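You operate a simulated robot arm through the tools that you are given. There is no shell and no other tool.

Carry out the task below with a simulated robot arm. There is one attempt and no reset: what you move stays moved.

## Task
Wipe the cream chipped tile, fill both chips and cap the filler again.
Fine: teal rubbing block before that chip is filled; green stub brush; both go back; the lid waits on the round green mat. Set down upright: rubbing block. A coat counts when it lies all over at full strength: go over it till it gets no stronger. What is to be rubbed or washed off counts as gone when no trace of it is left.

It is judged by the outcome, as a careful person would: the job done as asked, and still so three seconds after it is handed in. It fails if anything else is knocked over, pushed out of place, dropped, spilled or broken. Lids that push on must go on centred and level and be pressed home; caps that screw on are set level and turned clockwise until they are tight.

## Robot
A 7-joint arm with a fingered hand, fixed in place. Base frame: the origin is on the floor under the middle of its stand, x ahead of it, y to its left, z up; the work surface is at about z = 880. Readings come in mm, degrees, newtons and seconds.
With the tool pointing down near the work surface it reaches from about 360 to 840 mm from the base axis. Its first joint turns from -115.0 to 115.0 degrees. Payload 5 kg.
Tool frame: the origin (TCP) lies between the finger pads and is the grasp point; the fingertips stand 32 mm ahead of it; z points along the fingers, y is the line along which they close. The gripper opens to 160 mm; its body begins 89 mm behind the TCP. The gripper is a hand of 4 fingers: y runs from the thumb to the fingers, the wrist lies at [0, 0, -267] in the tool frame, and closing takes about 1.5 s.
Orientation is told as [roll, pitch, yaw] about the base's x, y, z axes, in that order, counted from this pose: with the fingers straight down and closing along the base's y, the tool's x points along the base's -x, its y along +y and its z along -z.

## Interface
- The arm moves only by the tool play_rows. Its argument "rows" is text: rows parted by semicolons, each of 6 numbers parted by spaces: the turn, a rotation vector about the base's x, y, z in degrees, then the shift along the base's x, y, z in mm. In form: ax ay az tx ty tz; .... A call has 1 to 20 rows; each row shifts and turns the commanded pose from where the row before left it. "gripper" is the finger opening in mm, from 0 to 160, set as the call begins (left out, the last holds). Each row takes 0.2 s and may step no farther than 50 mm and 8.6 degrees from the row before; otherwise, or with a gripper value out of range, the whole call is refused. Where a pose cannot be reached the arm comes as near as it can. A force on the tool above 90 N (or 10 N above the force at the start of the call, whichever is more), or a blocked arm, ends the call early, and 0.2 s more pass. The fingers move at their own pace (about 108 mm/s each) and stop on an object; they squeeze with about 26 N. The grip force told is the motor's: it shows also when the fingers shut on nothing. Time passes only in rows, and 0.2 s behind the last, so rows that do not move let the fingers close. The reply holds the time, the measured pose of the TCP, the force on the tool along the base axes, the opening and the grip force, in the units named above and with some noise, with the torque about the TCP (base axes, N m) and any sound that the robot's microphone picked up.
- Cameras (640 x 400 px; columns grow to the right, rows downward): "scene" is fixed at [50.3, -497.5, 1487]; the picture's right is [0.76, -0.66, 0.00], its down [-0.29, -0.33, -0.90] and it looks along [0.59, 0.68, -0.44] (base axes); focal length 325 px, centre (320, 200). "wrist" rides on the gripper at [80, -4, -114] in the tool frame; the picture's right is [0.05, 1.00, 0.00], its down [-0.82, 0.04, -0.58] and it looks along [-0.58, 0.03, 0.82] (tool axes); focal length 265 px, centre (320, 200). There is no depth. A picture from a camera that has moved, and an enlarged one, comes with that camera's place and axes in the base frame and with its lens.
- get_image(camera): a new picture of that camera. No time passes.
- raise_lower(by): slides the trunk up (or, below 0, down) by that many mm; the arm rides with it, the base frame stays. It gives what a move gives, with no picture.
- set_fingers(finger1, finger2, finger3, thumb_bend): sets how far each is bent, from 0 (flat) to 1 (curled in); at 0.3 the hand is open as for a grip, at 0.7 the pads meet at the TCP. One left out holds its place. A second passes; each finger stops where it meets its share of the squeeze, and holds until it gets a number again. A gripper value or a shape takes the hand back. It gives what a move gives, with no picture; readings hold the bend of each and the force on the fingers (four entries, about 0 where the hand has none), thumb and palm.
- preshape(shape): the hand has 4 fingers and takes this shape, open, in about a second: jaw (thumb against the fingers, like two jaws); tri (thumb and two fingers); tip (a fingertip pinch); poke (one finger out to press); point (the index stretched); flat (the hand flat); cup (the hand cupped); fist (a fist). The gripper value then closes the fingers along that shape, each until it touches; the sizes above hold for jaw. It gives what a move gives, with no picture.
- zoom(camera, box): a new picture of the part [left, top, right, bottom] of that camera's present view, enlarged. No time passes.
- hand_in(): hands the job in; it is judged then, once.

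Places have to be worked out from the pictures, the camera data and where the tool is seen. Open the gripper and draw the arm clear of the work before you hand the job in, unless the task says otherwise.

The tools are called as name(argument=value, ...) on one line, values as JSON. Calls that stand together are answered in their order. play_rows: Moves the arm, as the interface text tells. Its arguments: {"type":"object","properties":{"rows":{"type":"string"},"gripper":{"type":"number"}},"required":["rows"]} The other tools are called the same way: raise_lower (by) moves the trunk up or down; preshape (shape) gives the hand a shape; set_fingers (finger1, finger2, finger3, thumb_bend) moves the fingers one by one; get_image (camera) takes a picture; zoom (camera, box) takes an enlarged picture of a part of a camera's view; hand_in () hands the job in.

At the start:

```text
t: 0.0
position: [494.0, 266.1, 1268.0]
tcp_rot: [0.1, -0.1, 0.1]
wrist_force: [0.5, 0.3, -0.1]
moment: [0.0, -0.04, 0.02]
opening: 159.6
finger_force: 0.0
shape: jaw
bend: [0.3, 0.3, 0.3, 0.3]
finger forces: [0.0, 0.2, 0.0, 0.0, 0.0, 0.0]
trunk travel left (down, up): [-875.0, 115.0]
```

scene: 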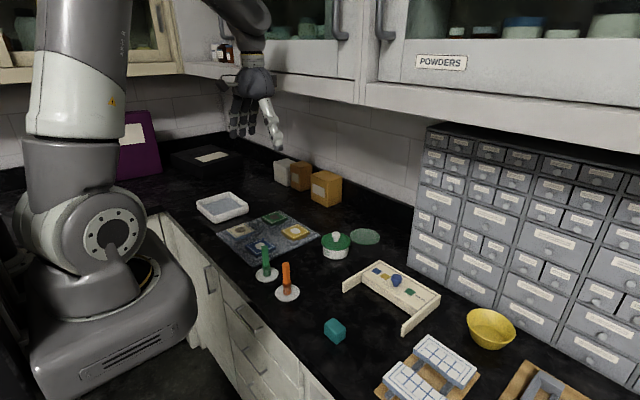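
wrist: 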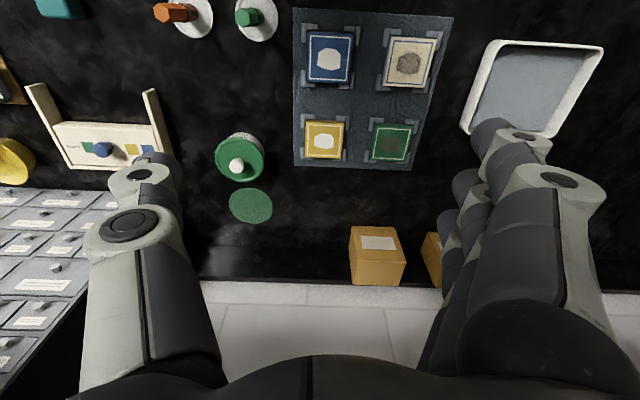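

I'll look closely at the workspace first, zooming on the tiles, pot, brushes and block.

zoom(camera="scene", box=[190, 180, 390, 305])

zoom(camera="scene", box=[300, 240, 460, 340])

zoom(camera="wrist", box=[280, 0, 480, 180])

zoom(camera="wrist", box=[0, 0, 300, 230])

zoom(camera="scene", box=[360, 300, 600, 400])

```text
3.20 times, centred on (290, 242) of scene
camera zoom: at [50.3, -497.5, 1487.0], right [0.76, -0.66, 0.0], down [-0.29, -0.33, -0.9], along [0.59, 0.68, -0.44], focal length 1039 px, centre (416, 64)
```

zoom: 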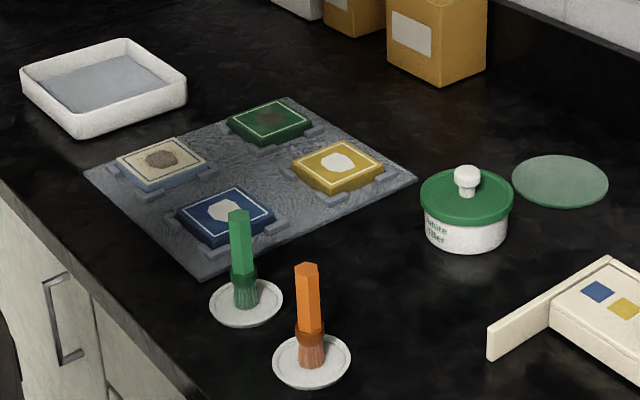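

```text
4.00 times, centred on (380, 290) of scene
camera zoom: at [50.3, -497.5, 1487.0], right [0.76, -0.66, 0.0], down [-0.29, -0.33, -0.9], along [0.59, 0.68, -0.44], focal length 1299 px, centre (80, -160)
```

zoom: 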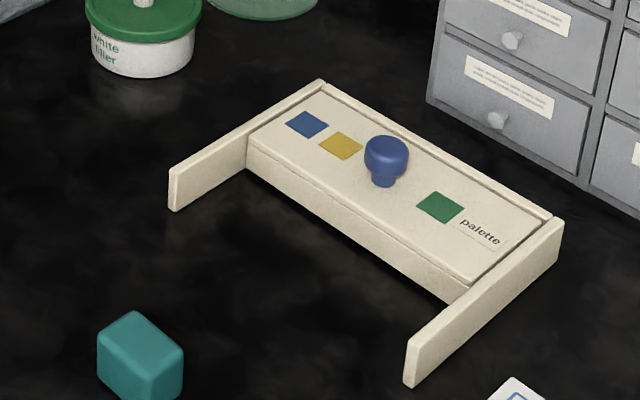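

```text
2.22 times, centred on (380, 90) of wrist
camera zoom: at [414.8, 262.1, 1382.4], right [-0.05, 1.0, 0.0], down [0.82, 0.04, 0.58], along [0.58, 0.03, -0.82], focal length 590 px, centre (187, 444)
```

zoom: 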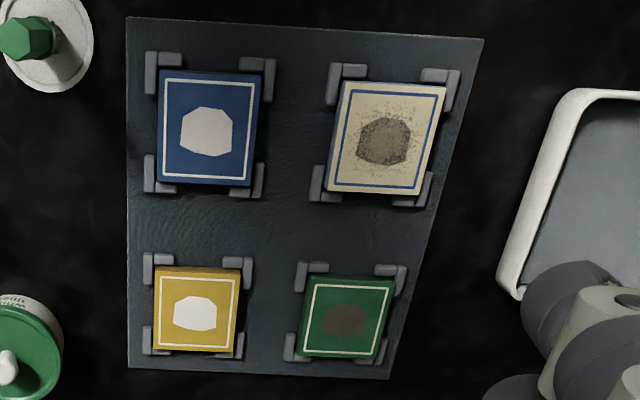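

```text
1.74 times, centred on (150, 115) of wrist
camera zoom: at [414.8, 262.1, 1382.4], right [-0.05, 1.0, 0.0], down [0.82, 0.04, 0.58], along [0.58, 0.03, -0.82], focal length 462 px, centre (616, 348)
```

zoom: 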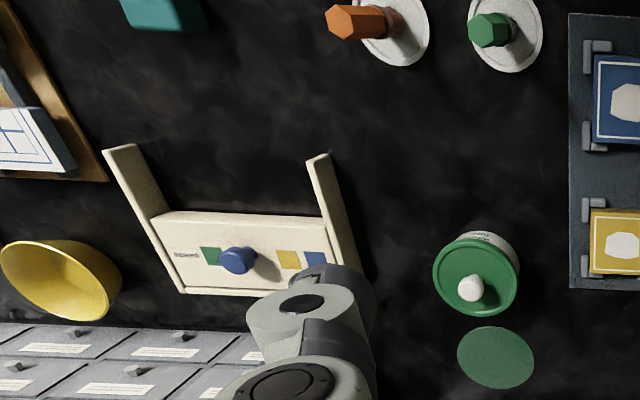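

```text
2.67 times, centred on (480, 350) of scene
camera zoom: at [50.3, -497.5, 1487.0], right [0.76, -0.66, 0.0], down [-0.29, -0.33, -0.9], along [0.59, 0.68, -0.44], focal length 866 px, centre (-107, -200)
```

zoom: 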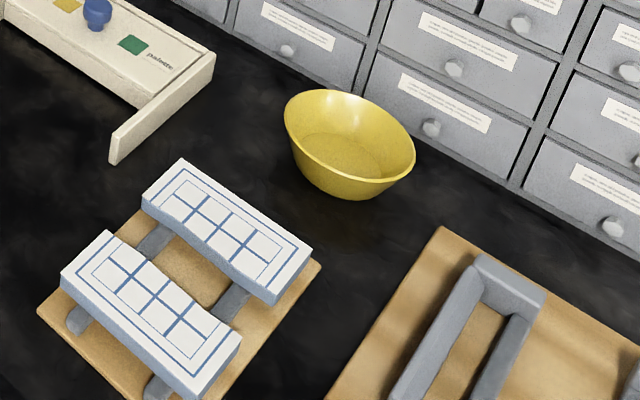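

The cream tile (about x 474, y 414) has a dusty speckled surface and a dark open chip. The green tile (about 618, 412) also has an open chip, while blue and yellow are already filled white. I'll bring the wrist camera nearer for exact positions, tiles first.

play_rows(rows="0 0 0 -16 15 -30; 0 0 0 -16 15 -30; 0 0 0 -16 15 -30; 0 0 0 -16 15 -30; 0 0 0 -16 15 -30; 0 0 0 -16 15 -30; 0 0 0 0 0 0")

get_image(camera="wrist")

```text
t: 1.6
position: [397.7, 356.2, 1088.5]
tcp_rot: [0.0, 0.0, -0.1]
wrist_force: [0.4, -0.3, 0.9]
moment: [0.05, 0.01, 0.0]
opening: 160.2
finger_force: 0.0
shape: jaw
bend: [0.3, 0.3, 0.3, 0.3]
finger forces: [0.0, 0.1, 0.0, 0.0, 0.0, 0.0]
trunk travel left (down, up): [-875.0, 115.0]
```

```text
taken
camera wrist: at [317.8, 351.9, 1202.0], right [-0.05, 1.0, 0.0], down [0.82, 0.04, 0.58], along [0.58, 0.03, -0.82], focal length 265 px, centre (320, 200)
```

wrist: 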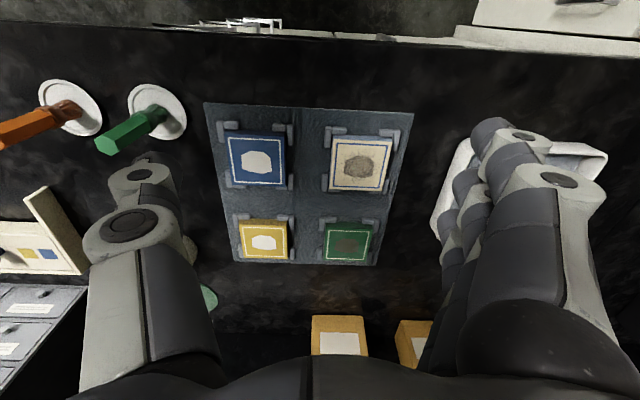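

The tiles are well in view; I'll zoom in on them and on the brush saucers for detail.

zoom(camera="wrist", box=[200, 90, 420, 270])

zoom(camera="wrist", box=[0, 60, 220, 200])

zoom(camera="wrist", box=[310, 115, 420, 205])

```text
2.22 times, centred on (310, 180) of wrist
camera zoom: at [317.8, 351.9, 1202.0], right [-0.05, 1.0, 0.0], down [0.82, 0.04, 0.58], along [0.58, 0.03, -0.82], focal length 590 px, centre (342, 244)
```

zoom: 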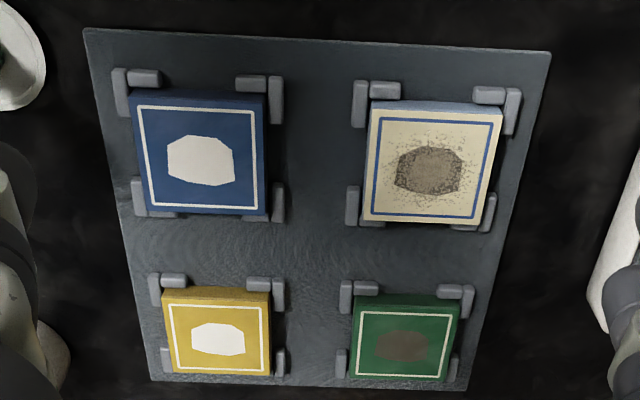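

```text
2.86 times, centred on (110, 130) of wrist
camera zoom: at [317.8, 351.9, 1202.0], right [-0.05, 1.0, 0.0], down [0.82, 0.04, 0.58], along [0.58, 0.03, -0.82], focal length 758 px, centre (920, 400)
```

zoom: 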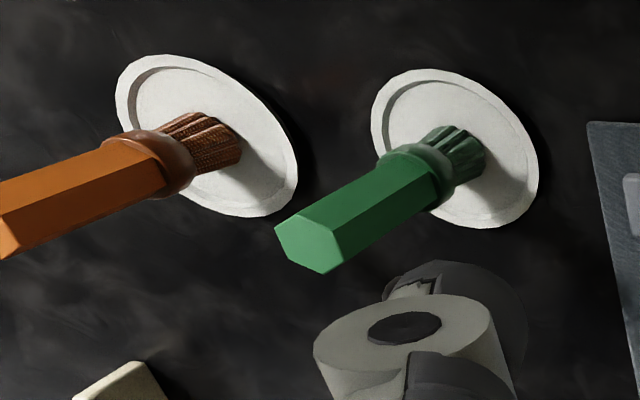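

```text
4.44 times, centred on (365, 160) of wrist
camera zoom: at [317.8, 351.9, 1202.0], right [-0.05, 1.0, 0.0], down [0.82, 0.04, 0.58], along [0.58, 0.03, -0.82], focal length 1180 px, centre (120, 378)
```

zoom: 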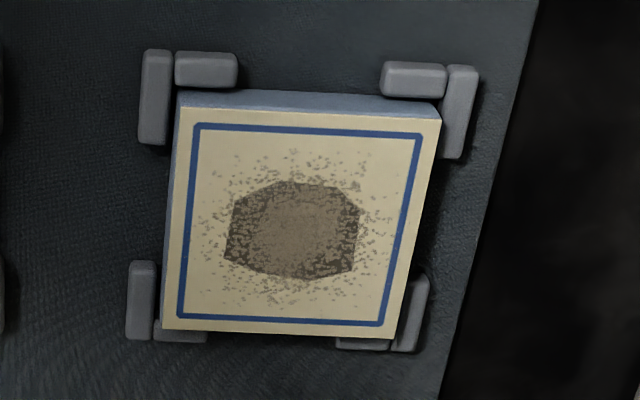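

Cream tile is about 72×72 mm centred near (479, 411), top near z≈896. Next I'll go to look at the filler pot and the green mat.

play_rows(rows="0 0 0 20.4 -37.5 0; 0 0 0 20.4 -37.5 0; 0 0 0 20.4 -37.5 0; 0 0 0 20.4 -37.5 0; 0 0 0 20.4 -37.5 0; 0 0 0 20.4 -37.5 0; 0 0 0 0 0 0; 0 0 0 0 0 0")

get_image(camera="wrist")

zoom(camera="wrist", box=[220, 100, 440, 260])

get_image(camera="scene")

```text
t: 3.4
position: [518.3, 133.4, 1088.4]
tcp_rot: [-0.2, 0.0, 0.1]
wrist_force: [1.2, 0.1, 0.4]
moment: [0.01, 0.02, -0.03]
opening: 160.0
finger_force: 0.0
shape: jaw
bend: [0.3, 0.3, 0.3, 0.3]
finger forces: [0.0, 0.0, 0.0, 0.0, 0.0, 0.0]
trunk travel left (down, up): [-875.0, 115.0]
```

```text
taken
camera wrist: at [439.1, 128.9, 1202.6], right [-0.05, 1.0, 0.0], down [0.82, 0.04, 0.58], along [0.58, 0.03, -0.82], focal length 265 px, centre (320, 200)
```

wrist: 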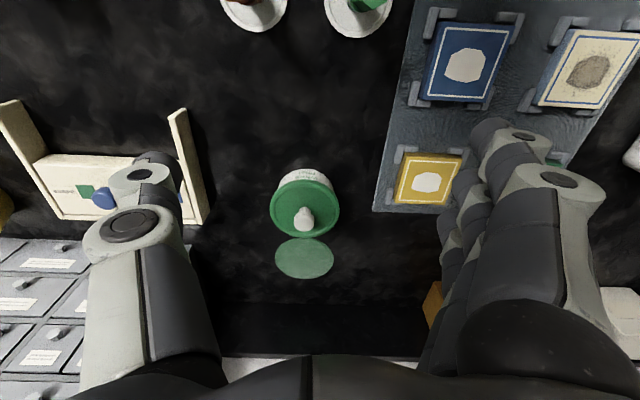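

```text
2.50 times, centred on (330, 180) of wrist
camera zoom: at [439.1, 128.9, 1202.6], right [-0.05, 1.0, 0.0], down [0.82, 0.04, 0.58], along [0.58, 0.03, -0.82], focal length 664 px, centre (295, 250)
```

zoom: 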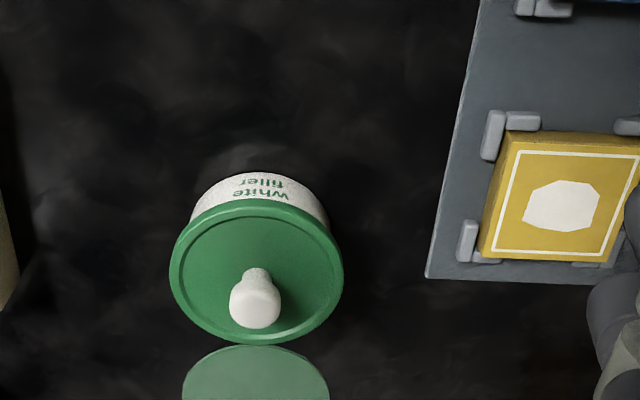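

```text
taken
```

scene: 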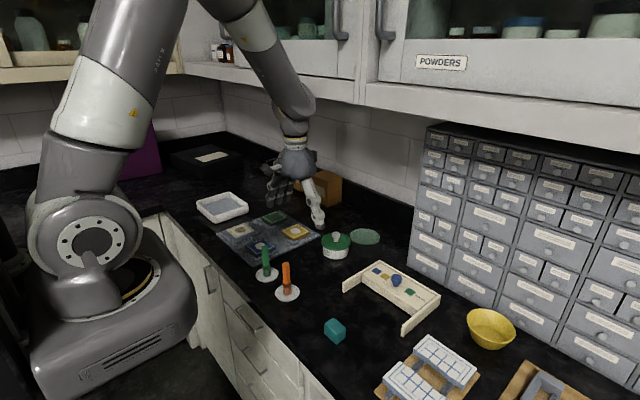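

The pot's lid sits near (656, 120), top z≈918, with the knob top at about z≈950; the green mat is near (793, 118). Next I'll look at the teal rubbing block.

play_rows(rows="0 0 0 -18 -40.5 0; 0 0 0 -18 -40.5 0; 0 0 0 -18 -40.5 0; 0 0 0 -18 -40.5 0; 0 0 0 -18 -40.5 0; 0 0 0 -18 -40.5 0; 0 0 0 0 0 0; 0 0 0 0 0 0")

get_image(camera="wrist")

zoom(camera="wrist", box=[240, 70, 420, 200])

zoom(camera="scene", box=[300, 300, 380, 350])

```text
t: 5.2
position: [412.2, -110.8, 1089.2]
tcp_rot: [0.0, 0.0, 0.0]
wrist_force: [-0.1, -0.3, 0.2]
moment: [0.0, 0.02, -0.01]
opening: 159.7
finger_force: 0.0
shape: jaw
bend: [0.3, 0.3, 0.3, 0.3]
finger forces: [0.0, 0.1, 0.1, 0.1, 0.0, 0.0]
trunk travel left (down, up): [-875.0, 115.0]
```

```text
taken
camera wrist: at [332.2, -115.4, 1202.0], right [-0.05, 1.0, 0.0], down [0.82, 0.04, 0.58], along [0.58, 0.03, -0.82], focal length 265 px, centre (320, 200)
```

wrist: 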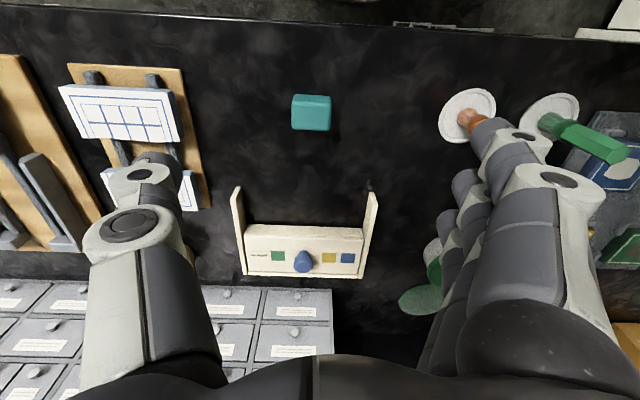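

```text
3.08 times, centred on (330, 135) of wrist
camera zoom: at [332.2, -115.4, 1202.0], right [-0.05, 1.0, 0.0], down [0.82, 0.04, 0.58], along [0.58, 0.03, -0.82], focal length 817 px, centre (289, 400)
```

zoom: 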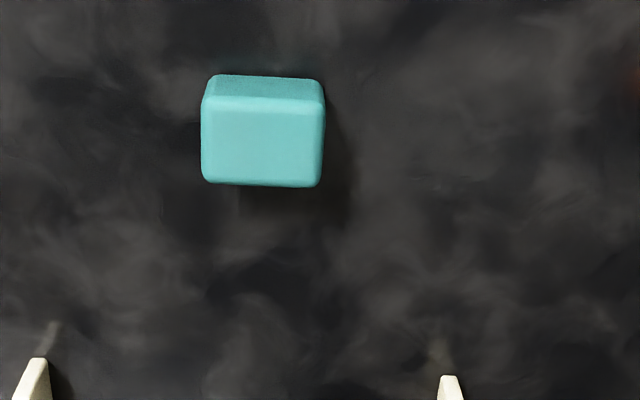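

```text
8.00 times, centred on (340, 325) of scene
camera zoom: at [50.3, -497.5, 1487.0], right [0.76, -0.66, 0.0], down [-0.29, -0.33, -0.9], along [0.59, 0.68, -0.44], focal length 2598 px, centre (160, -800)
```

zoom: 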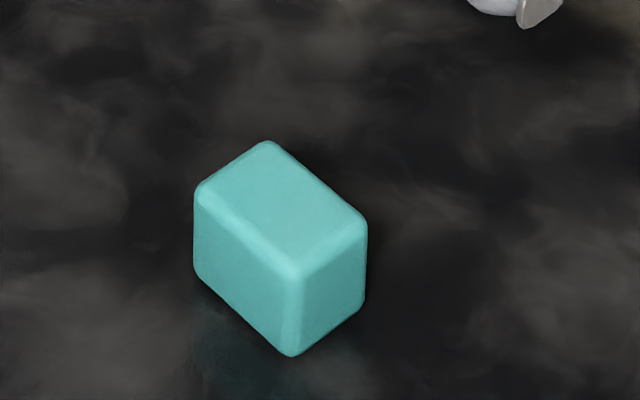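

The block is about 30 (x) × 43 (y) × 30 mm tall, centred near (427, −119.5) and roughly square to the axes. I'll come down above it with a narrower opening and check the fingertips.

play_rows(rows="0 0 0 5 -3 -30; 0 0 0 5 -3 -30; 0 0 0 5 -2.7 -30; 0 0 0 0 0 -20; 0 0 0 0 0 -20; 0 0 0 0 0 0; 0 0 0 0 0 0", gripper=90)

get_image(camera="wrist")

zoom(camera="scene", box=[280, 240, 400, 360])

```text
t: 6.8
position: [428.1, -119.1, 959.6]
tcp_rot: [0.0, 0.1, 0.1]
wrist_force: [0.0, 0.2, 0.1]
moment: [0.01, -0.03, 0.05]
opening: 90.6
finger_force: 0.0
shape: jaw
bend: [0.71, 0.71, 0.71, 0.7]
finger forces: [0.1, 0.0, 0.0, 0.1, 0.0, 0.0]
trunk travel left (down, up): [-875.0, 115.0]
```

```text
taken
camera wrist: at [348.9, -123.3, 1073.4], right [-0.05, 1.0, 0.0], down [0.82, 0.04, 0.58], along [0.58, 0.03, -0.82], focal length 265 px, centre (320, 200)
```

wrist: 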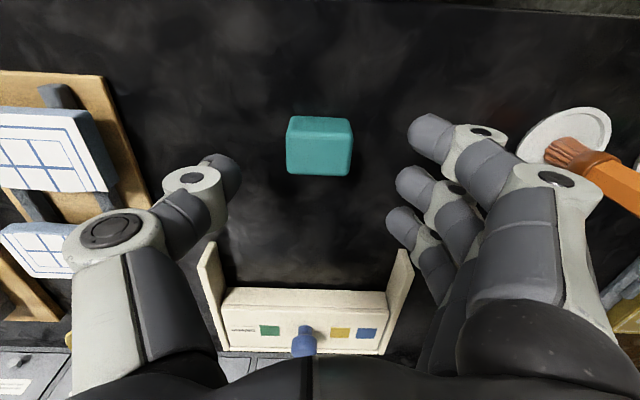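

```text
3.33 times, centred on (340, 300) of scene
camera zoom: at [50.3, -497.5, 1487.0], right [0.76, -0.66, 0.0], down [-0.29, -0.33, -0.9], along [0.59, 0.68, -0.44], focal length 1082 px, centre (253, -133)
```

zoom: 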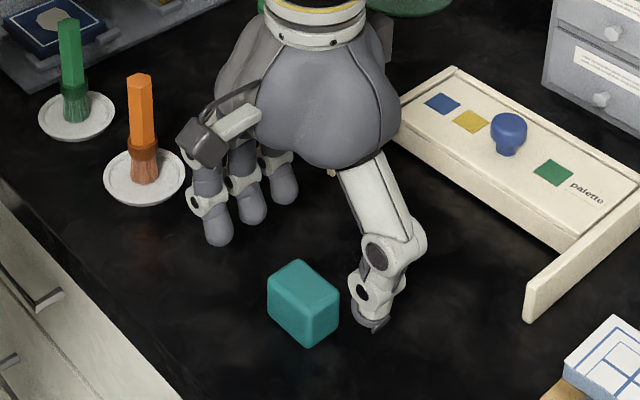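

The fingers straddle the block cleanly, with the thumb tip perhaps a few mm lower than the finger tips. I'll descend to TCP z≈926 so the tips stay above the block's lower edge, then close.

play_rows(rows="0 0 0 -0.5 0 -12; 0 0 0 -0.5 0 -11; 0 0 0 0 0 -10.6; 0 0 0 0 0 0; 0 0 0 0 0 0")

zoom(camera="scene", box=[290, 280, 390, 360])

get_image(camera="wrist")

```text
t: 8.0
position: [427.1, -118.9, 925.9]
tcp_rot: [0.0, 0.0, 0.0]
wrist_force: [0.1, 0.0, 0.7]
moment: [-0.03, 0.01, -0.01]
opening: 90.9
finger_force: 0.0
shape: jaw
bend: [0.71, 0.71, 0.71, 0.7]
finger forces: [0.0, 0.0, 0.0, 0.0, 0.0, 0.0]
trunk travel left (down, up): [-875.0, 115.0]
```

```text
5.00 times, centred on (340, 320) of scene
camera zoom: at [50.3, -497.5, 1487.0], right [0.76, -0.66, 0.0], down [-0.29, -0.33, -0.9], along [0.59, 0.68, -0.44], focal length 1624 px, centre (220, -400)
```

zoom: 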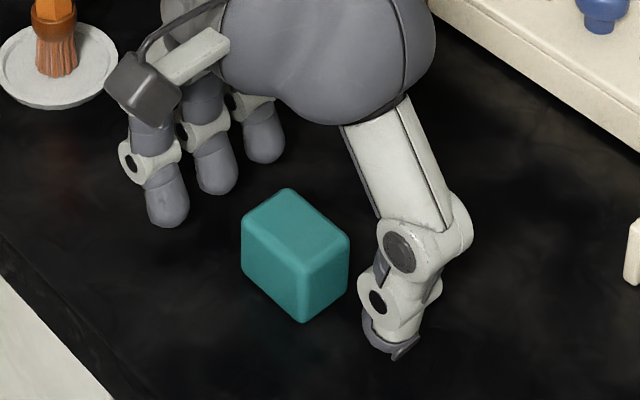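

```text
taken
camera wrist: at [347.0, -124.2, 1039.1], right [-0.05, 1.0, 0.0], down [0.82, 0.04, 0.58], along [0.58, 0.03, -0.82], focal length 265 px, centre (320, 200)
```

wrist: 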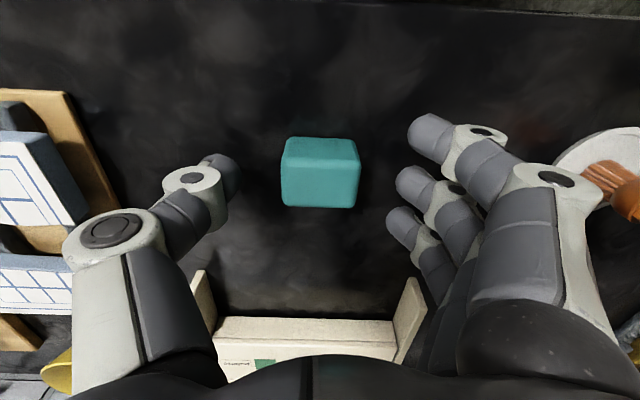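

Aligned well over the block. Now I close on it.

play_rows(rows="0 0 0 0 0 0; 0 0 0 0 0 0; 0 0 0 0 0 0; 0 0 0 0 0 0; 0 0 0 0 0 0; 0 0 0 0 0 0; 0 0 0 0 0 0", gripper=25)

zoom(camera="scene", box=[290, 280, 390, 360])

get_image(camera="wrist")

```text
t: 9.6
position: [427.0, -120.7, 925.8]
tcp_rot: [0.0, -0.2, 0.0]
wrist_force: [0.1, -5.7, 7.7]
moment: [-0.07, -0.05, -0.01]
opening: 18.3
finger_force: 26.2
shape: jaw
bend: [0.68, 0.72, 0.68, 0.71]
finger forces: [0.0, 14.1, 0.1, 0.1, 21.0, 0.0]
trunk travel left (down, up): [-875.0, 115.0]
```

```text
5.00 times, centred on (340, 320) of scene
camera zoom: at [50.3, -497.5, 1487.0], right [0.76, -0.66, 0.0], down [-0.29, -0.33, -0.9], along [0.59, 0.68, -0.44], focal length 1624 px, centre (220, -400)
```

zoom: 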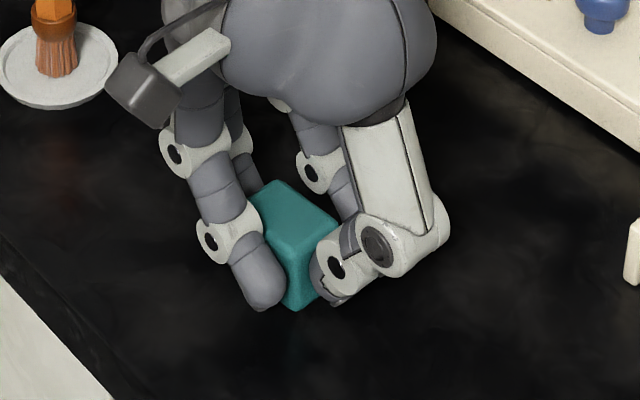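

```text
taken
camera wrist: at [346.9, -124.8, 1039.4], right [-0.05, 1.0, 0.0], down [0.81, 0.04, 0.58], along [0.58, 0.03, -0.82], focal length 265 px, centre (320, 200)
```

wrist: 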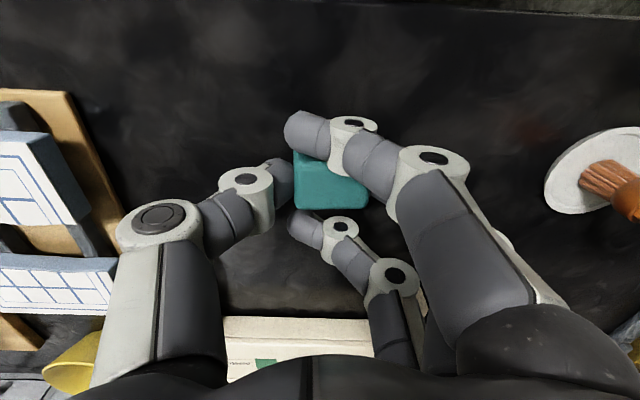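

The middle finger and thumb grip the block with 14–21 N and the outer fingers cage it at the sides. I'll lift gently and check that it is level.

play_rows(rows="0 0 0 0 0 10; 0 0 0 0 0 20; 0 0 0 0 0 30; 0 0 0 0 0 40; 0 0 0 0 0 0")

zoom(camera="scene", box=[290, 230, 390, 310])

get_image(camera="wrist")

```text
t: 10.8
position: [426.9, -119.8, 1025.9]
tcp_rot: [0.0, -0.1, 0.1]
wrist_force: [-0.4, -0.7, -1.2]
moment: [0.01, 0.04, -0.02]
opening: 17.1
finger_force: 25.9
shape: jaw
bend: [0.68, 0.71, 0.68, 0.72]
finger forces: [0.0, 15.8, 0.0, 0.1, 15.6, 0.0]
trunk travel left (down, up): [-875.0, 115.0]
```

```text
5.00 times, centred on (340, 270) of scene
camera zoom: at [50.3, -497.5, 1487.0], right [0.76, -0.66, 0.0], down [-0.29, -0.33, -0.9], along [0.59, 0.68, -0.44], focal length 1624 px, centre (220, -150)
```

zoom: 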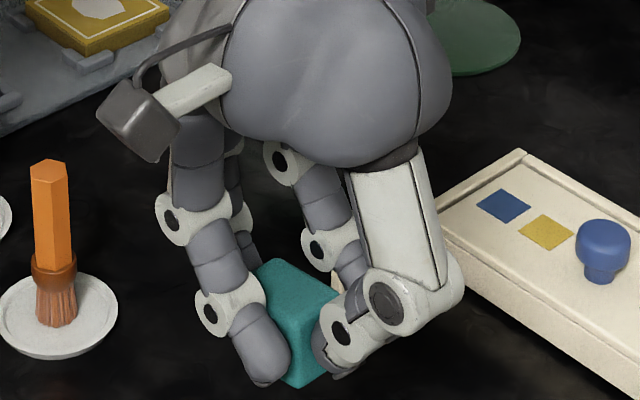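

```text
taken
camera wrist: at [347.8, -124.1, 1139.4], right [-0.05, 1.0, 0.0], down [0.82, 0.04, 0.58], along [0.58, 0.03, -0.82], focal length 265 px, centre (320, 200)
```

wrist: 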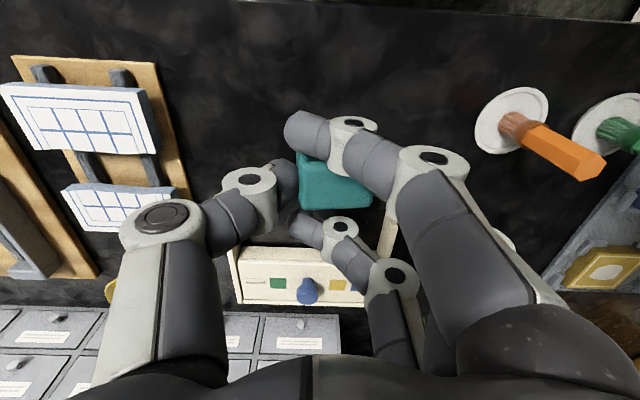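

It's lifted with steady grip forces of about 15.8 N on each side. I'll zoom in to check its tilt.

zoom(camera="scene", box=[320, 270, 370, 310])

zoom(camera="wrist", box=[270, 100, 400, 230])

```text
10.00 times, centred on (345, 290) of scene
camera zoom: at [50.3, -497.5, 1487.0], right [0.76, -0.66, 0.0], down [-0.29, -0.33, -0.9], along [0.59, 0.68, -0.44], focal length 3247 px, centre (70, -700)
```

zoom: 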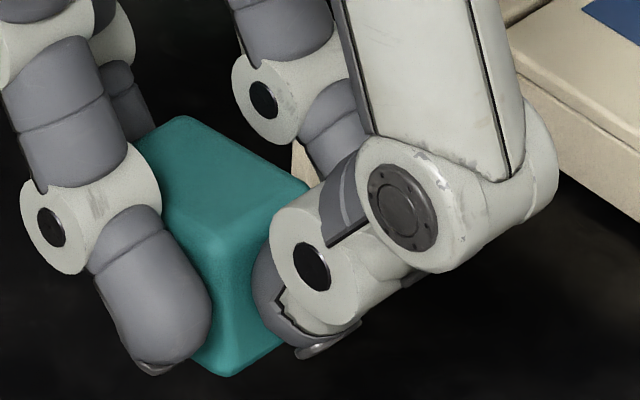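

```text
3.08 times, centred on (335, 165) of wrist
camera zoom: at [347.8, -124.1, 1139.4], right [-0.05, 1.0, 0.0], down [0.82, 0.04, 0.58], along [0.58, 0.03, -0.82], focal length 817 px, centre (274, 308)
```

zoom: 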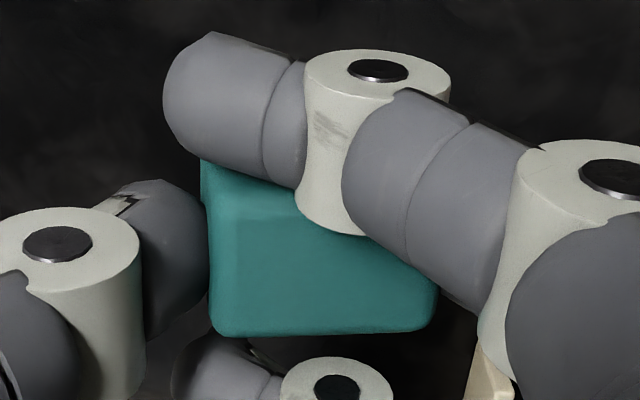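

The block is level and held about 8 mm to the +y side of the TCP, with its bottom about 46 mm below the TCP. I'll carry it high over the brushes to above the cream tile.

play_rows(rows="0 0 0 0 0 35; 0 0 0 4.35 43.6 0; 0 0 0 4.35 43.6 0; 0 0 0 4.35 43.6 0; 0 0 0 4.35 43.6 0; 0 0 0 4.35 43.6 0; 0 0 0 4.35 43.6 0; 0 0 0 4.35 43.6 0; 0 0 0 4.35 43.6 0; 0 0 0 4.35 43.6 0; 0 0 0 4.35 43.6 0; 0 0 0 4.35 43.6 0; 0 0 0 4.35 43.6 0; 0 0 0 0 0 0; 0 0 0 0 0 0")

get_image(camera="wrist")

zoom(camera="scene", box=[190, 130, 350, 270])

```text
t: 14.0
position: [482.1, 402.9, 1061.8]
tcp_rot: [0.1, 0.0, 0.1]
wrist_force: [-0.4, 0.6, 0.1]
moment: [-0.01, -0.01, 0.0]
opening: 16.9
finger_force: 26.1
shape: jaw
bend: [0.68, 0.71, 0.68, 0.72]
finger forces: [0.0, 15.8, 0.0, 0.0, 15.7, 0.1]
trunk travel left (down, up): [-875.0, 115.0]
```

```text
taken
camera wrist: at [402.0, 398.7, 1174.9], right [-0.05, 1.0, 0.0], down [0.82, 0.04, 0.58], along [0.58, 0.03, -0.82], focal length 265 px, centre (320, 200)
```

wrist: 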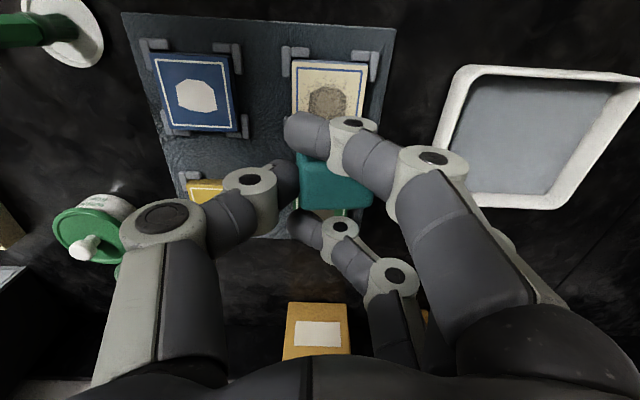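

```text
2.86 times, centred on (270, 200) of scene
camera zoom: at [50.3, -497.5, 1487.0], right [0.76, -0.66, 0.0], down [-0.29, -0.33, -0.9], along [0.59, 0.68, -0.44], focal length 928 px, centre (463, 200)
```

zoom: 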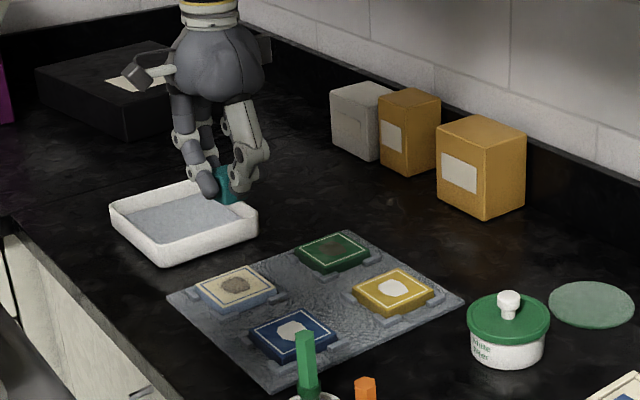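

Let me zoom in on the cream tile from here to re-measure its centre.

zoom(camera="wrist", box=[260, 30, 400, 140])

```text
3.64 times, centred on (330, 85) of wrist
camera zoom: at [402.0, 398.7, 1174.9], right [-0.05, 1.0, 0.0], down [0.82, 0.04, 0.58], along [0.58, 0.03, -0.82], focal length 965 px, centre (284, 618)
```

zoom: 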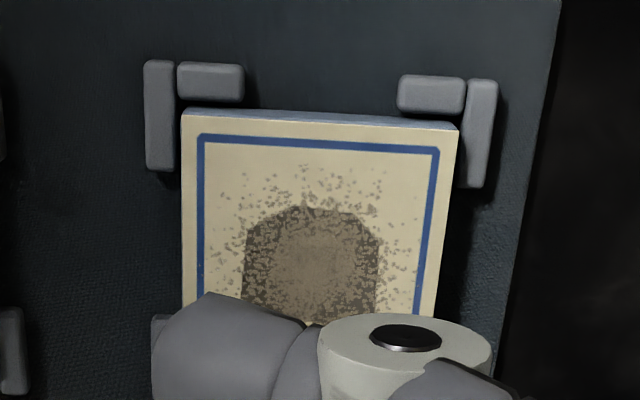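

The tile centre is confirmed at about (478, 410.5). I'll set the block over the centre and come down to just above the tile.

play_rows(rows="0 0 0 -3 -0.2 -30; 0 0 0 -2.6 -0.2 -30; 0 0 0 0 0 -25; 0 0 0 0 0 -15; 0 0 0 0 0 -8; 0 0 0 0 0 0; 0 0 0 0 0 0")

zoom(camera="scene", box=[210, 200, 310, 270])

get_image(camera="wrist")

```text
t: 15.6
position: [472.4, 401.3, 952.9]
tcp_rot: [0.0, 0.0, 0.0]
wrist_force: [0.1, 0.4, -1.2]
moment: [-0.04, 0.0, -0.02]
opening: 16.8
finger_force: 25.6
shape: jaw
bend: [0.68, 0.71, 0.68, 0.72]
finger forces: [0.1, 15.7, 0.1, 0.0, 15.7, 0.0]
trunk travel left (down, up): [-875.0, 115.0]
```

```text
5.71 times, centred on (260, 235) of scene
camera zoom: at [50.3, -497.5, 1487.0], right [0.76, -0.66, 0.0], down [-0.29, -0.33, -0.9], along [0.59, 0.68, -0.44], focal length 1856 px, centre (663, 0)
```

zoom: 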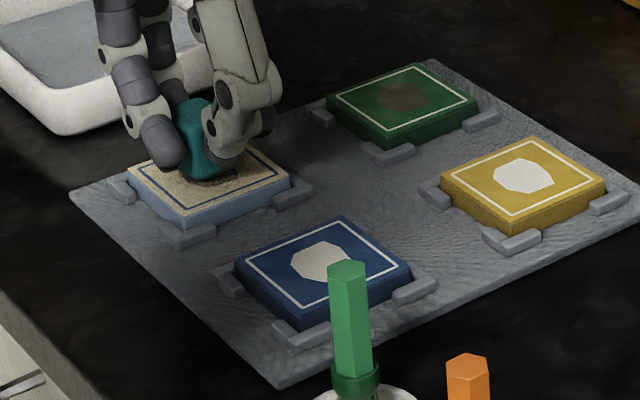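

```text
taken
camera wrist: at [394.0, 397.7, 1066.0], right [-0.05, 1.0, 0.0], down [0.82, 0.04, 0.58], along [0.58, 0.03, -0.82], focal length 265 px, centre (320, 200)
```

wrist: 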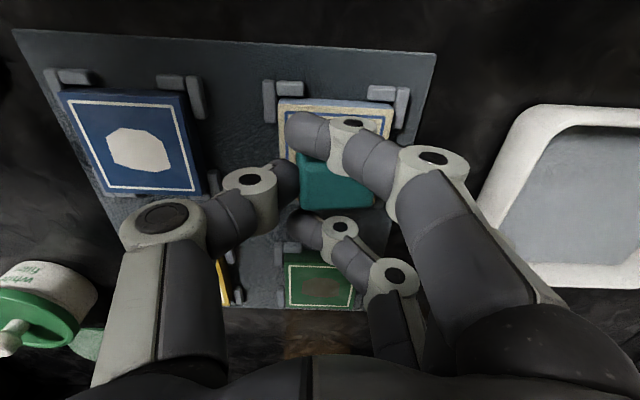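

The block is a little above the tile. I'll feel for contact with small downward steps.

play_rows(rows="0 0 0 0 0 -2; 0 0 0 0 0 -2; 0 0 0 0 0 0")

play_rows(rows="0 0 0 0 0 -1.5; 0 0 0 0 0 -1.5; 0 0 0 0 0 0")

play_rows(rows="0 0 0 0 0 -1; 0 0 0 0 0 -1; 0 0 0 0 0 0")

```text
t: 16.4
position: [473.4, 402.7, 948.7]
tcp_rot: [0.0, 0.1, 0.1]
wrist_force: [0.1, -1.2, 4.8]
moment: [0.1, -0.01, 0.0]
opening: 17.1
finger_force: 25.7
shape: jaw
bend: [0.68, 0.71, 0.68, 0.72]
finger forces: [0.0, 15.5, 0.0, 0.0, 16.4, 0.0]
trunk travel left (down, up): [-875.0, 115.0]
```

```text
t: 17.2
position: [473.1, 401.4, 948.0]
tcp_rot: [0.1, -0.2, 0.0]
wrist_force: [0.1, -3.1, 15.2]
moment: [0.26, -0.02, -0.02]
opening: 17.6
finger_force: 25.7
shape: jaw
bend: [0.68, 0.72, 0.68, 0.72]
finger forces: [0.1, 16.2, 0.0, 0.1, 20.5, 0.1]
trunk travel left (down, up): [-875.0, 115.0]
```

```text
t: 18.0
position: [472.2, 401.2, 944.0]
tcp_rot: [0.1, -0.1, -0.1]
wrist_force: [3.7, -3.4, 21.0]
moment: [0.45, -0.02, -0.06]
opening: 19.0
finger_force: 25.9
shape: jaw
bend: [0.68, 0.73, 0.68, 0.72]
finger forces: [0.0, 17.6, 0.0, 0.1, 22.6, 0.1]
trunk travel left (down, up): [-875.0, 115.0]
```

Contact came near z≈948 and I'm now at 21 N, which is more than I want, so I'll back off slightly.

play_rows(rows="0 0 0 0 0 1.2; 0 0 0 0 0 1.2; 0 0 0 0 0 0")

zoom(camera="wrist", box=[250, 80, 430, 230])

zoom(camera="scene", box=[220, 205, 270, 245])

```text
t: 18.8
position: [471.8, 401.4, 945.8]
tcp_rot: [0.0, 0.0, 0.0]
wrist_force: [2.6, -2.6, 12.4]
moment: [0.3, -0.04, -0.03]
opening: 18.6
finger_force: 26.3
shape: jaw
bend: [0.68, 0.73, 0.68, 0.72]
finger forces: [0.0, 16.3, 0.1, 0.0, 19.8, 0.0]
trunk travel left (down, up): [-875.0, 115.0]
```

```text
2.67 times, centred on (340, 155) of wrist
camera zoom: at [393.1, 397.5, 1059.2], right [-0.05, 1.0, 0.0], down [0.82, 0.04, 0.58], along [0.58, 0.03, -0.82], focal length 708 px, centre (267, 320)
```

zoom: 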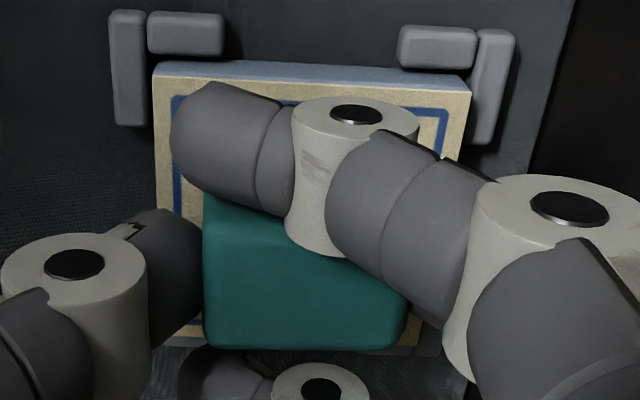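

```text
10.00 times, centred on (245, 225) of scene
camera zoom: at [50.3, -497.5, 1487.0], right [0.76, -0.66, 0.0], down [-0.29, -0.33, -0.9], along [0.59, 0.68, -0.44], focal length 3247 px, centre (1070, -50)
```

zoom: 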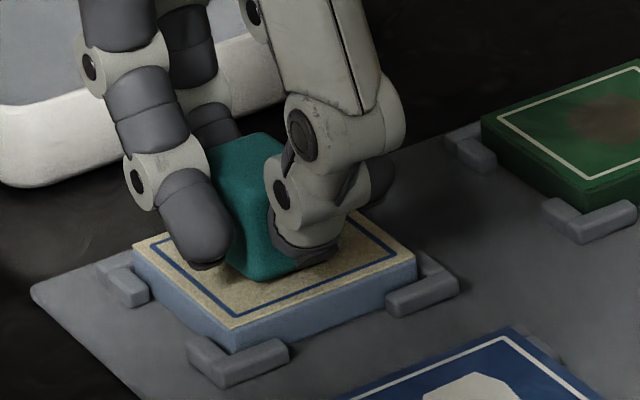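

The moment reading shows the contact on the +y edge of the block, so it is tilted a few degrees in the grip. I'll try one gentle stroke to see whether it cleans anyway.

play_rows(rows="0 0 0 0 0 0.8; 0 0 0 0 -5 0; 0 0 0 0 -5 0; 0 0 0 0 -5 0; 0 0 0 0 -5 0; 0 0 0 0 -5 0; 0 0 0 0 -5 0; 0 0 0 0 0 0")

get_image(camera="wrist")

zoom(camera="scene", box=[220, 205, 270, 245])

```text
t: 20.6
position: [472.8, 372.4, 947.1]
tcp_rot: [-0.1, -0.1, -0.1]
wrist_force: [-0.1, 3.1, 5.9]
moment: [0.35, -0.01, 0.06]
opening: 17.2
finger_force: 26.1
shape: jaw
bend: [0.68, 0.72, 0.68, 0.72]
finger forces: [0.0, 16.9, 0.1, 0.0, 13.5, 0.0]
trunk travel left (down, up): [-875.0, 115.0]
```

```text
taken
camera wrist: at [393.1, 368.7, 1060.5], right [-0.05, 1.0, 0.0], down [0.82, 0.04, 0.58], along [0.58, 0.03, -0.82], focal length 265 px, centre (320, 200)
```

wrist: 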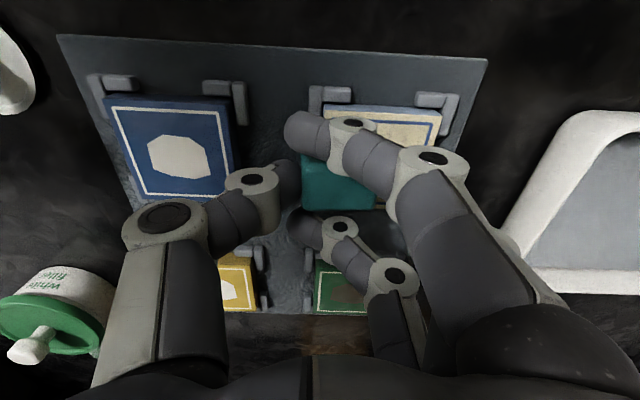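

```text
10.00 times, centred on (245, 225) of scene
camera zoom: at [50.3, -497.5, 1487.0], right [0.76, -0.66, 0.0], down [-0.29, -0.33, -0.9], along [0.59, 0.68, -0.44], focal length 3247 px, centre (1070, -50)
```

zoom: 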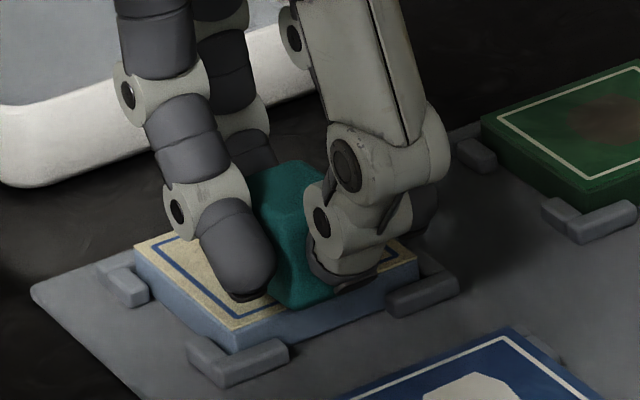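

The force centre (y≈+35 mm from the TCP) is where the middle fingertip is, outside the block. So it is the fingertip riding on the tile, not the block, and the grip was too low. I'll lift, look, and go back to regrip higher at the block's home spot.

play_rows(rows="0 0 0 0 0 30; 0 0 0 0 0 40; 0 0 0 0 0 45; 0 0 0 -4.3 -45.4 0; 0 0 0 -4.3 -45.4 0; 0 0 0 -4.3 -45.4 0; 0 0 0 -4.3 -45.4 0; 0 0 0 -4.3 -45.4 0; 0 0 0 -4.3 -45.4 0; 0 0 0 -4.3 -45.4 0; 0 0 0 -4.3 -45.4 0; 0 0 0 -4.3 -45.4 0; 0 0 0 -4.3 -45.4 0; 0 0 0 -4 -46 0; 0 0 0 0 0 0; 0 0 0 0 0 0")

zoom(camera="scene", box=[310, 240, 390, 300])

```text
t: 24.0
position: [425.4, -127.0, 1059.8]
tcp_rot: [-0.1, 0.0, 0.0]
wrist_force: [-0.4, 1.1, -0.7]
moment: [0.0, 0.0, -0.02]
opening: 17.1
finger_force: 25.4
shape: jaw
bend: [0.68, 0.72, 0.68, 0.72]
finger forces: [0.0, 14.9, 0.0, 0.0, 14.7, 0.1]
trunk travel left (down, up): [-875.0, 115.0]
```

```text
6.67 times, centred on (350, 270) of scene
camera zoom: at [50.3, -497.5, 1487.0], right [0.76, -0.66, 0.0], down [-0.29, -0.33, -0.9], along [0.59, 0.68, -0.44], focal length 2165 px, centre (120, -267)
```

zoom: 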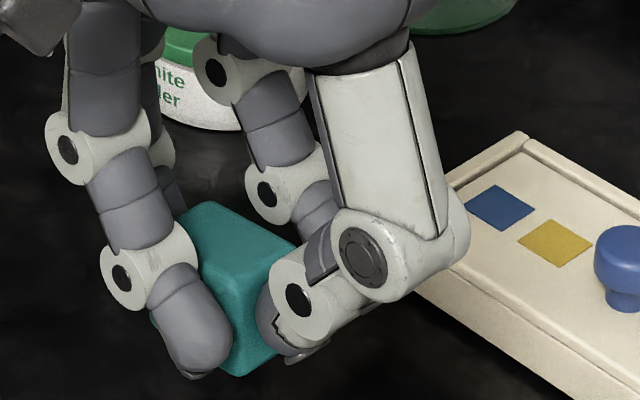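

The block does lean slightly in the grip. I'll lower it to the table at its home spot, feeling for contact.

play_rows(rows="0 0 0 0 0 -40; 0 0 0 0 0 -40; 0 0 0 0 0 -25; 0 0 0 0 0 -15; 0 0 0 0 0 -5; 0 0 0 0 0 0; 0 0 0 0 0 0")

zoom(camera="scene", box=[310, 290, 380, 350])

```text
t: 25.6
position: [425.1, -126.6, 935.9]
tcp_rot: [0.0, 0.0, 0.0]
wrist_force: [0.6, 0.0, -0.4]
moment: [0.02, 0.0, -0.02]
opening: 16.9
finger_force: 25.9
shape: jaw
bend: [0.68, 0.72, 0.68, 0.72]
finger forces: [0.1, 14.9, 0.0, 0.0, 14.6, 0.1]
trunk travel left (down, up): [-875.0, 115.0]
```

```text
6.67 times, centred on (345, 320) of scene
camera zoom: at [50.3, -497.5, 1487.0], right [0.76, -0.66, 0.0], down [-0.29, -0.33, -0.9], along [0.59, 0.68, -0.44], focal length 2165 px, centre (153, -600)
```

zoom: 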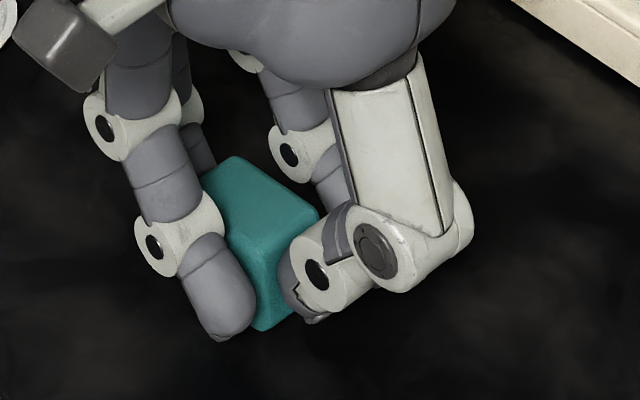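

play_rows(rows="0 0 0 0 0 -2; 0 0 0 0 0 -2; 0 0 0 0 0 0")

```text
t: 26.4
position: [424.8, -127.5, 931.2]
tcp_rot: [0.1, 0.0, 0.0]
wrist_force: [-0.8, -0.4, -1.4]
moment: [-0.01, 0.01, 0.0]
opening: 17.2
finger_force: 26.3
shape: jaw
bend: [0.68, 0.72, 0.68, 0.72]
finger forces: [0.0, 14.8, 0.1, 0.0, 14.8, 0.0]
trunk travel left (down, up): [-875.0, 115.0]
```

No contact yet at 931, so I'll keep going down slowly.

play_rows(rows="0 0 0 0 0 -1; 0 0 0 0 0 -1; 0 0 0 0 0 0")

```text
t: 27.2
position: [426.0, -128.5, 929.7]
tcp_rot: [0.0, 0.0, 0.0]
wrist_force: [0.2, 0.6, 0.0]
moment: [-0.02, -0.03, 0.0]
opening: 17.5
finger_force: 26.3
shape: jaw
bend: [0.68, 0.72, 0.68, 0.72]
finger forces: [0.1, 14.8, 0.1, 0.1, 14.7, 0.0]
trunk travel left (down, up): [-875.0, 115.0]
```

play_rows(rows="0 0 0 0 0 -1; 0 0 0 0 0 -1; 0 0 0 0 0 0")

```text
t: 28.0
position: [426.8, -128.3, 927.4]
tcp_rot: [-0.1, 0.0, 0.0]
wrist_force: [-0.1, 0.3, -1.5]
moment: [-0.02, 0.0, -0.02]
opening: 17.1
finger_force: 26.2
shape: jaw
bend: [0.68, 0.72, 0.68, 0.72]
finger forces: [0.0, 14.8, 0.0, 0.0, 14.6, 0.0]
trunk travel left (down, up): [-875.0, 115.0]
```

play_rows(rows="0 0 0 0 0 -1; 0 0 0 0 0 -0.5; 0 0 0 0 0 0")

```text
t: 28.8
position: [426.1, -127.8, 927.4]
tcp_rot: [0.1, 0.0, 0.0]
wrist_force: [0.1, -0.1, -0.6]
moment: [0.01, 0.01, -0.04]
opening: 17.1
finger_force: 25.9
shape: jaw
bend: [0.68, 0.72, 0.68, 0.72]
finger forces: [0.0, 14.9, 0.0, 0.0, 14.7, 0.0]
trunk travel left (down, up): [-875.0, 115.0]
```

play_rows(rows="0 0 0 0 0 -0.8; 0 0 0 0 0 -0.7; 0 0 0 0 0 0")

```text
t: 29.6
position: [425.9, -129.0, 926.0]
tcp_rot: [0.1, -0.1, 0.0]
wrist_force: [-0.4, -1.2, 6.5]
moment: [0.16, 0.0, -0.01]
opening: 17.5
finger_force: 26.0
shape: jaw
bend: [0.68, 0.72, 0.68, 0.72]
finger forces: [0.0, 14.4, 0.0, 0.1, 16.3, 0.0]
trunk travel left (down, up): [-875.0, 115.0]
```

Contact on the table at z≈926. Now I release and look.

play_rows(rows="0 0 0 0 0 0; 0 0 0 0 0 0; 0 0 0 0 0 0; 0 0 0 0 0 0; 0 0 0 0 0 0; 0 0 0 0 0 0", gripper=90)

zoom(camera="scene", box=[300, 290, 380, 350])

zoom(camera="wrist", box=[200, 80, 460, 240])

```text
t: 31.0
position: [426.3, -128.5, 924.6]
tcp_rot: [0.1, 0.1, 0.0]
wrist_force: [0.3, 0.2, 0.6]
moment: [0.02, 0.03, -0.02]
opening: 89.2
finger_force: 0.0
shape: jaw
bend: [0.71, 0.72, 0.71, 0.7]
finger forces: [0.0, 0.1, 0.0, 0.0, 0.0, 0.0]
trunk travel left (down, up): [-875.0, 115.0]
```

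```text
6.67 times, centred on (340, 320) of scene
camera zoom: at [50.3, -497.5, 1487.0], right [0.76, -0.66, 0.0], down [-0.29, -0.33, -0.9], along [0.59, 0.68, -0.44], focal length 2165 px, centre (187, -600)
```

zoom: 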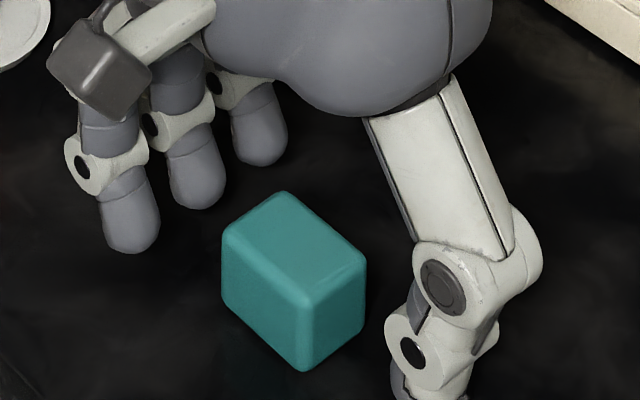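

```text
2.46 times, centred on (330, 160) of wrist
camera zoom: at [346.3, -132.2, 1038.9], right [-0.05, 1.0, 0.0], down [0.82, 0.04, 0.58], along [0.58, 0.03, -0.82], focal length 653 px, centre (295, 298)
```

zoom: 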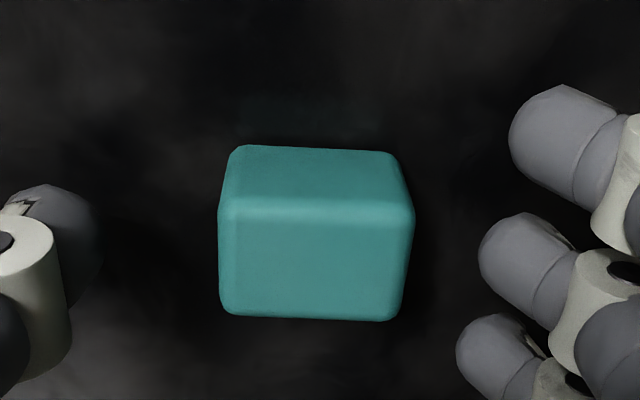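

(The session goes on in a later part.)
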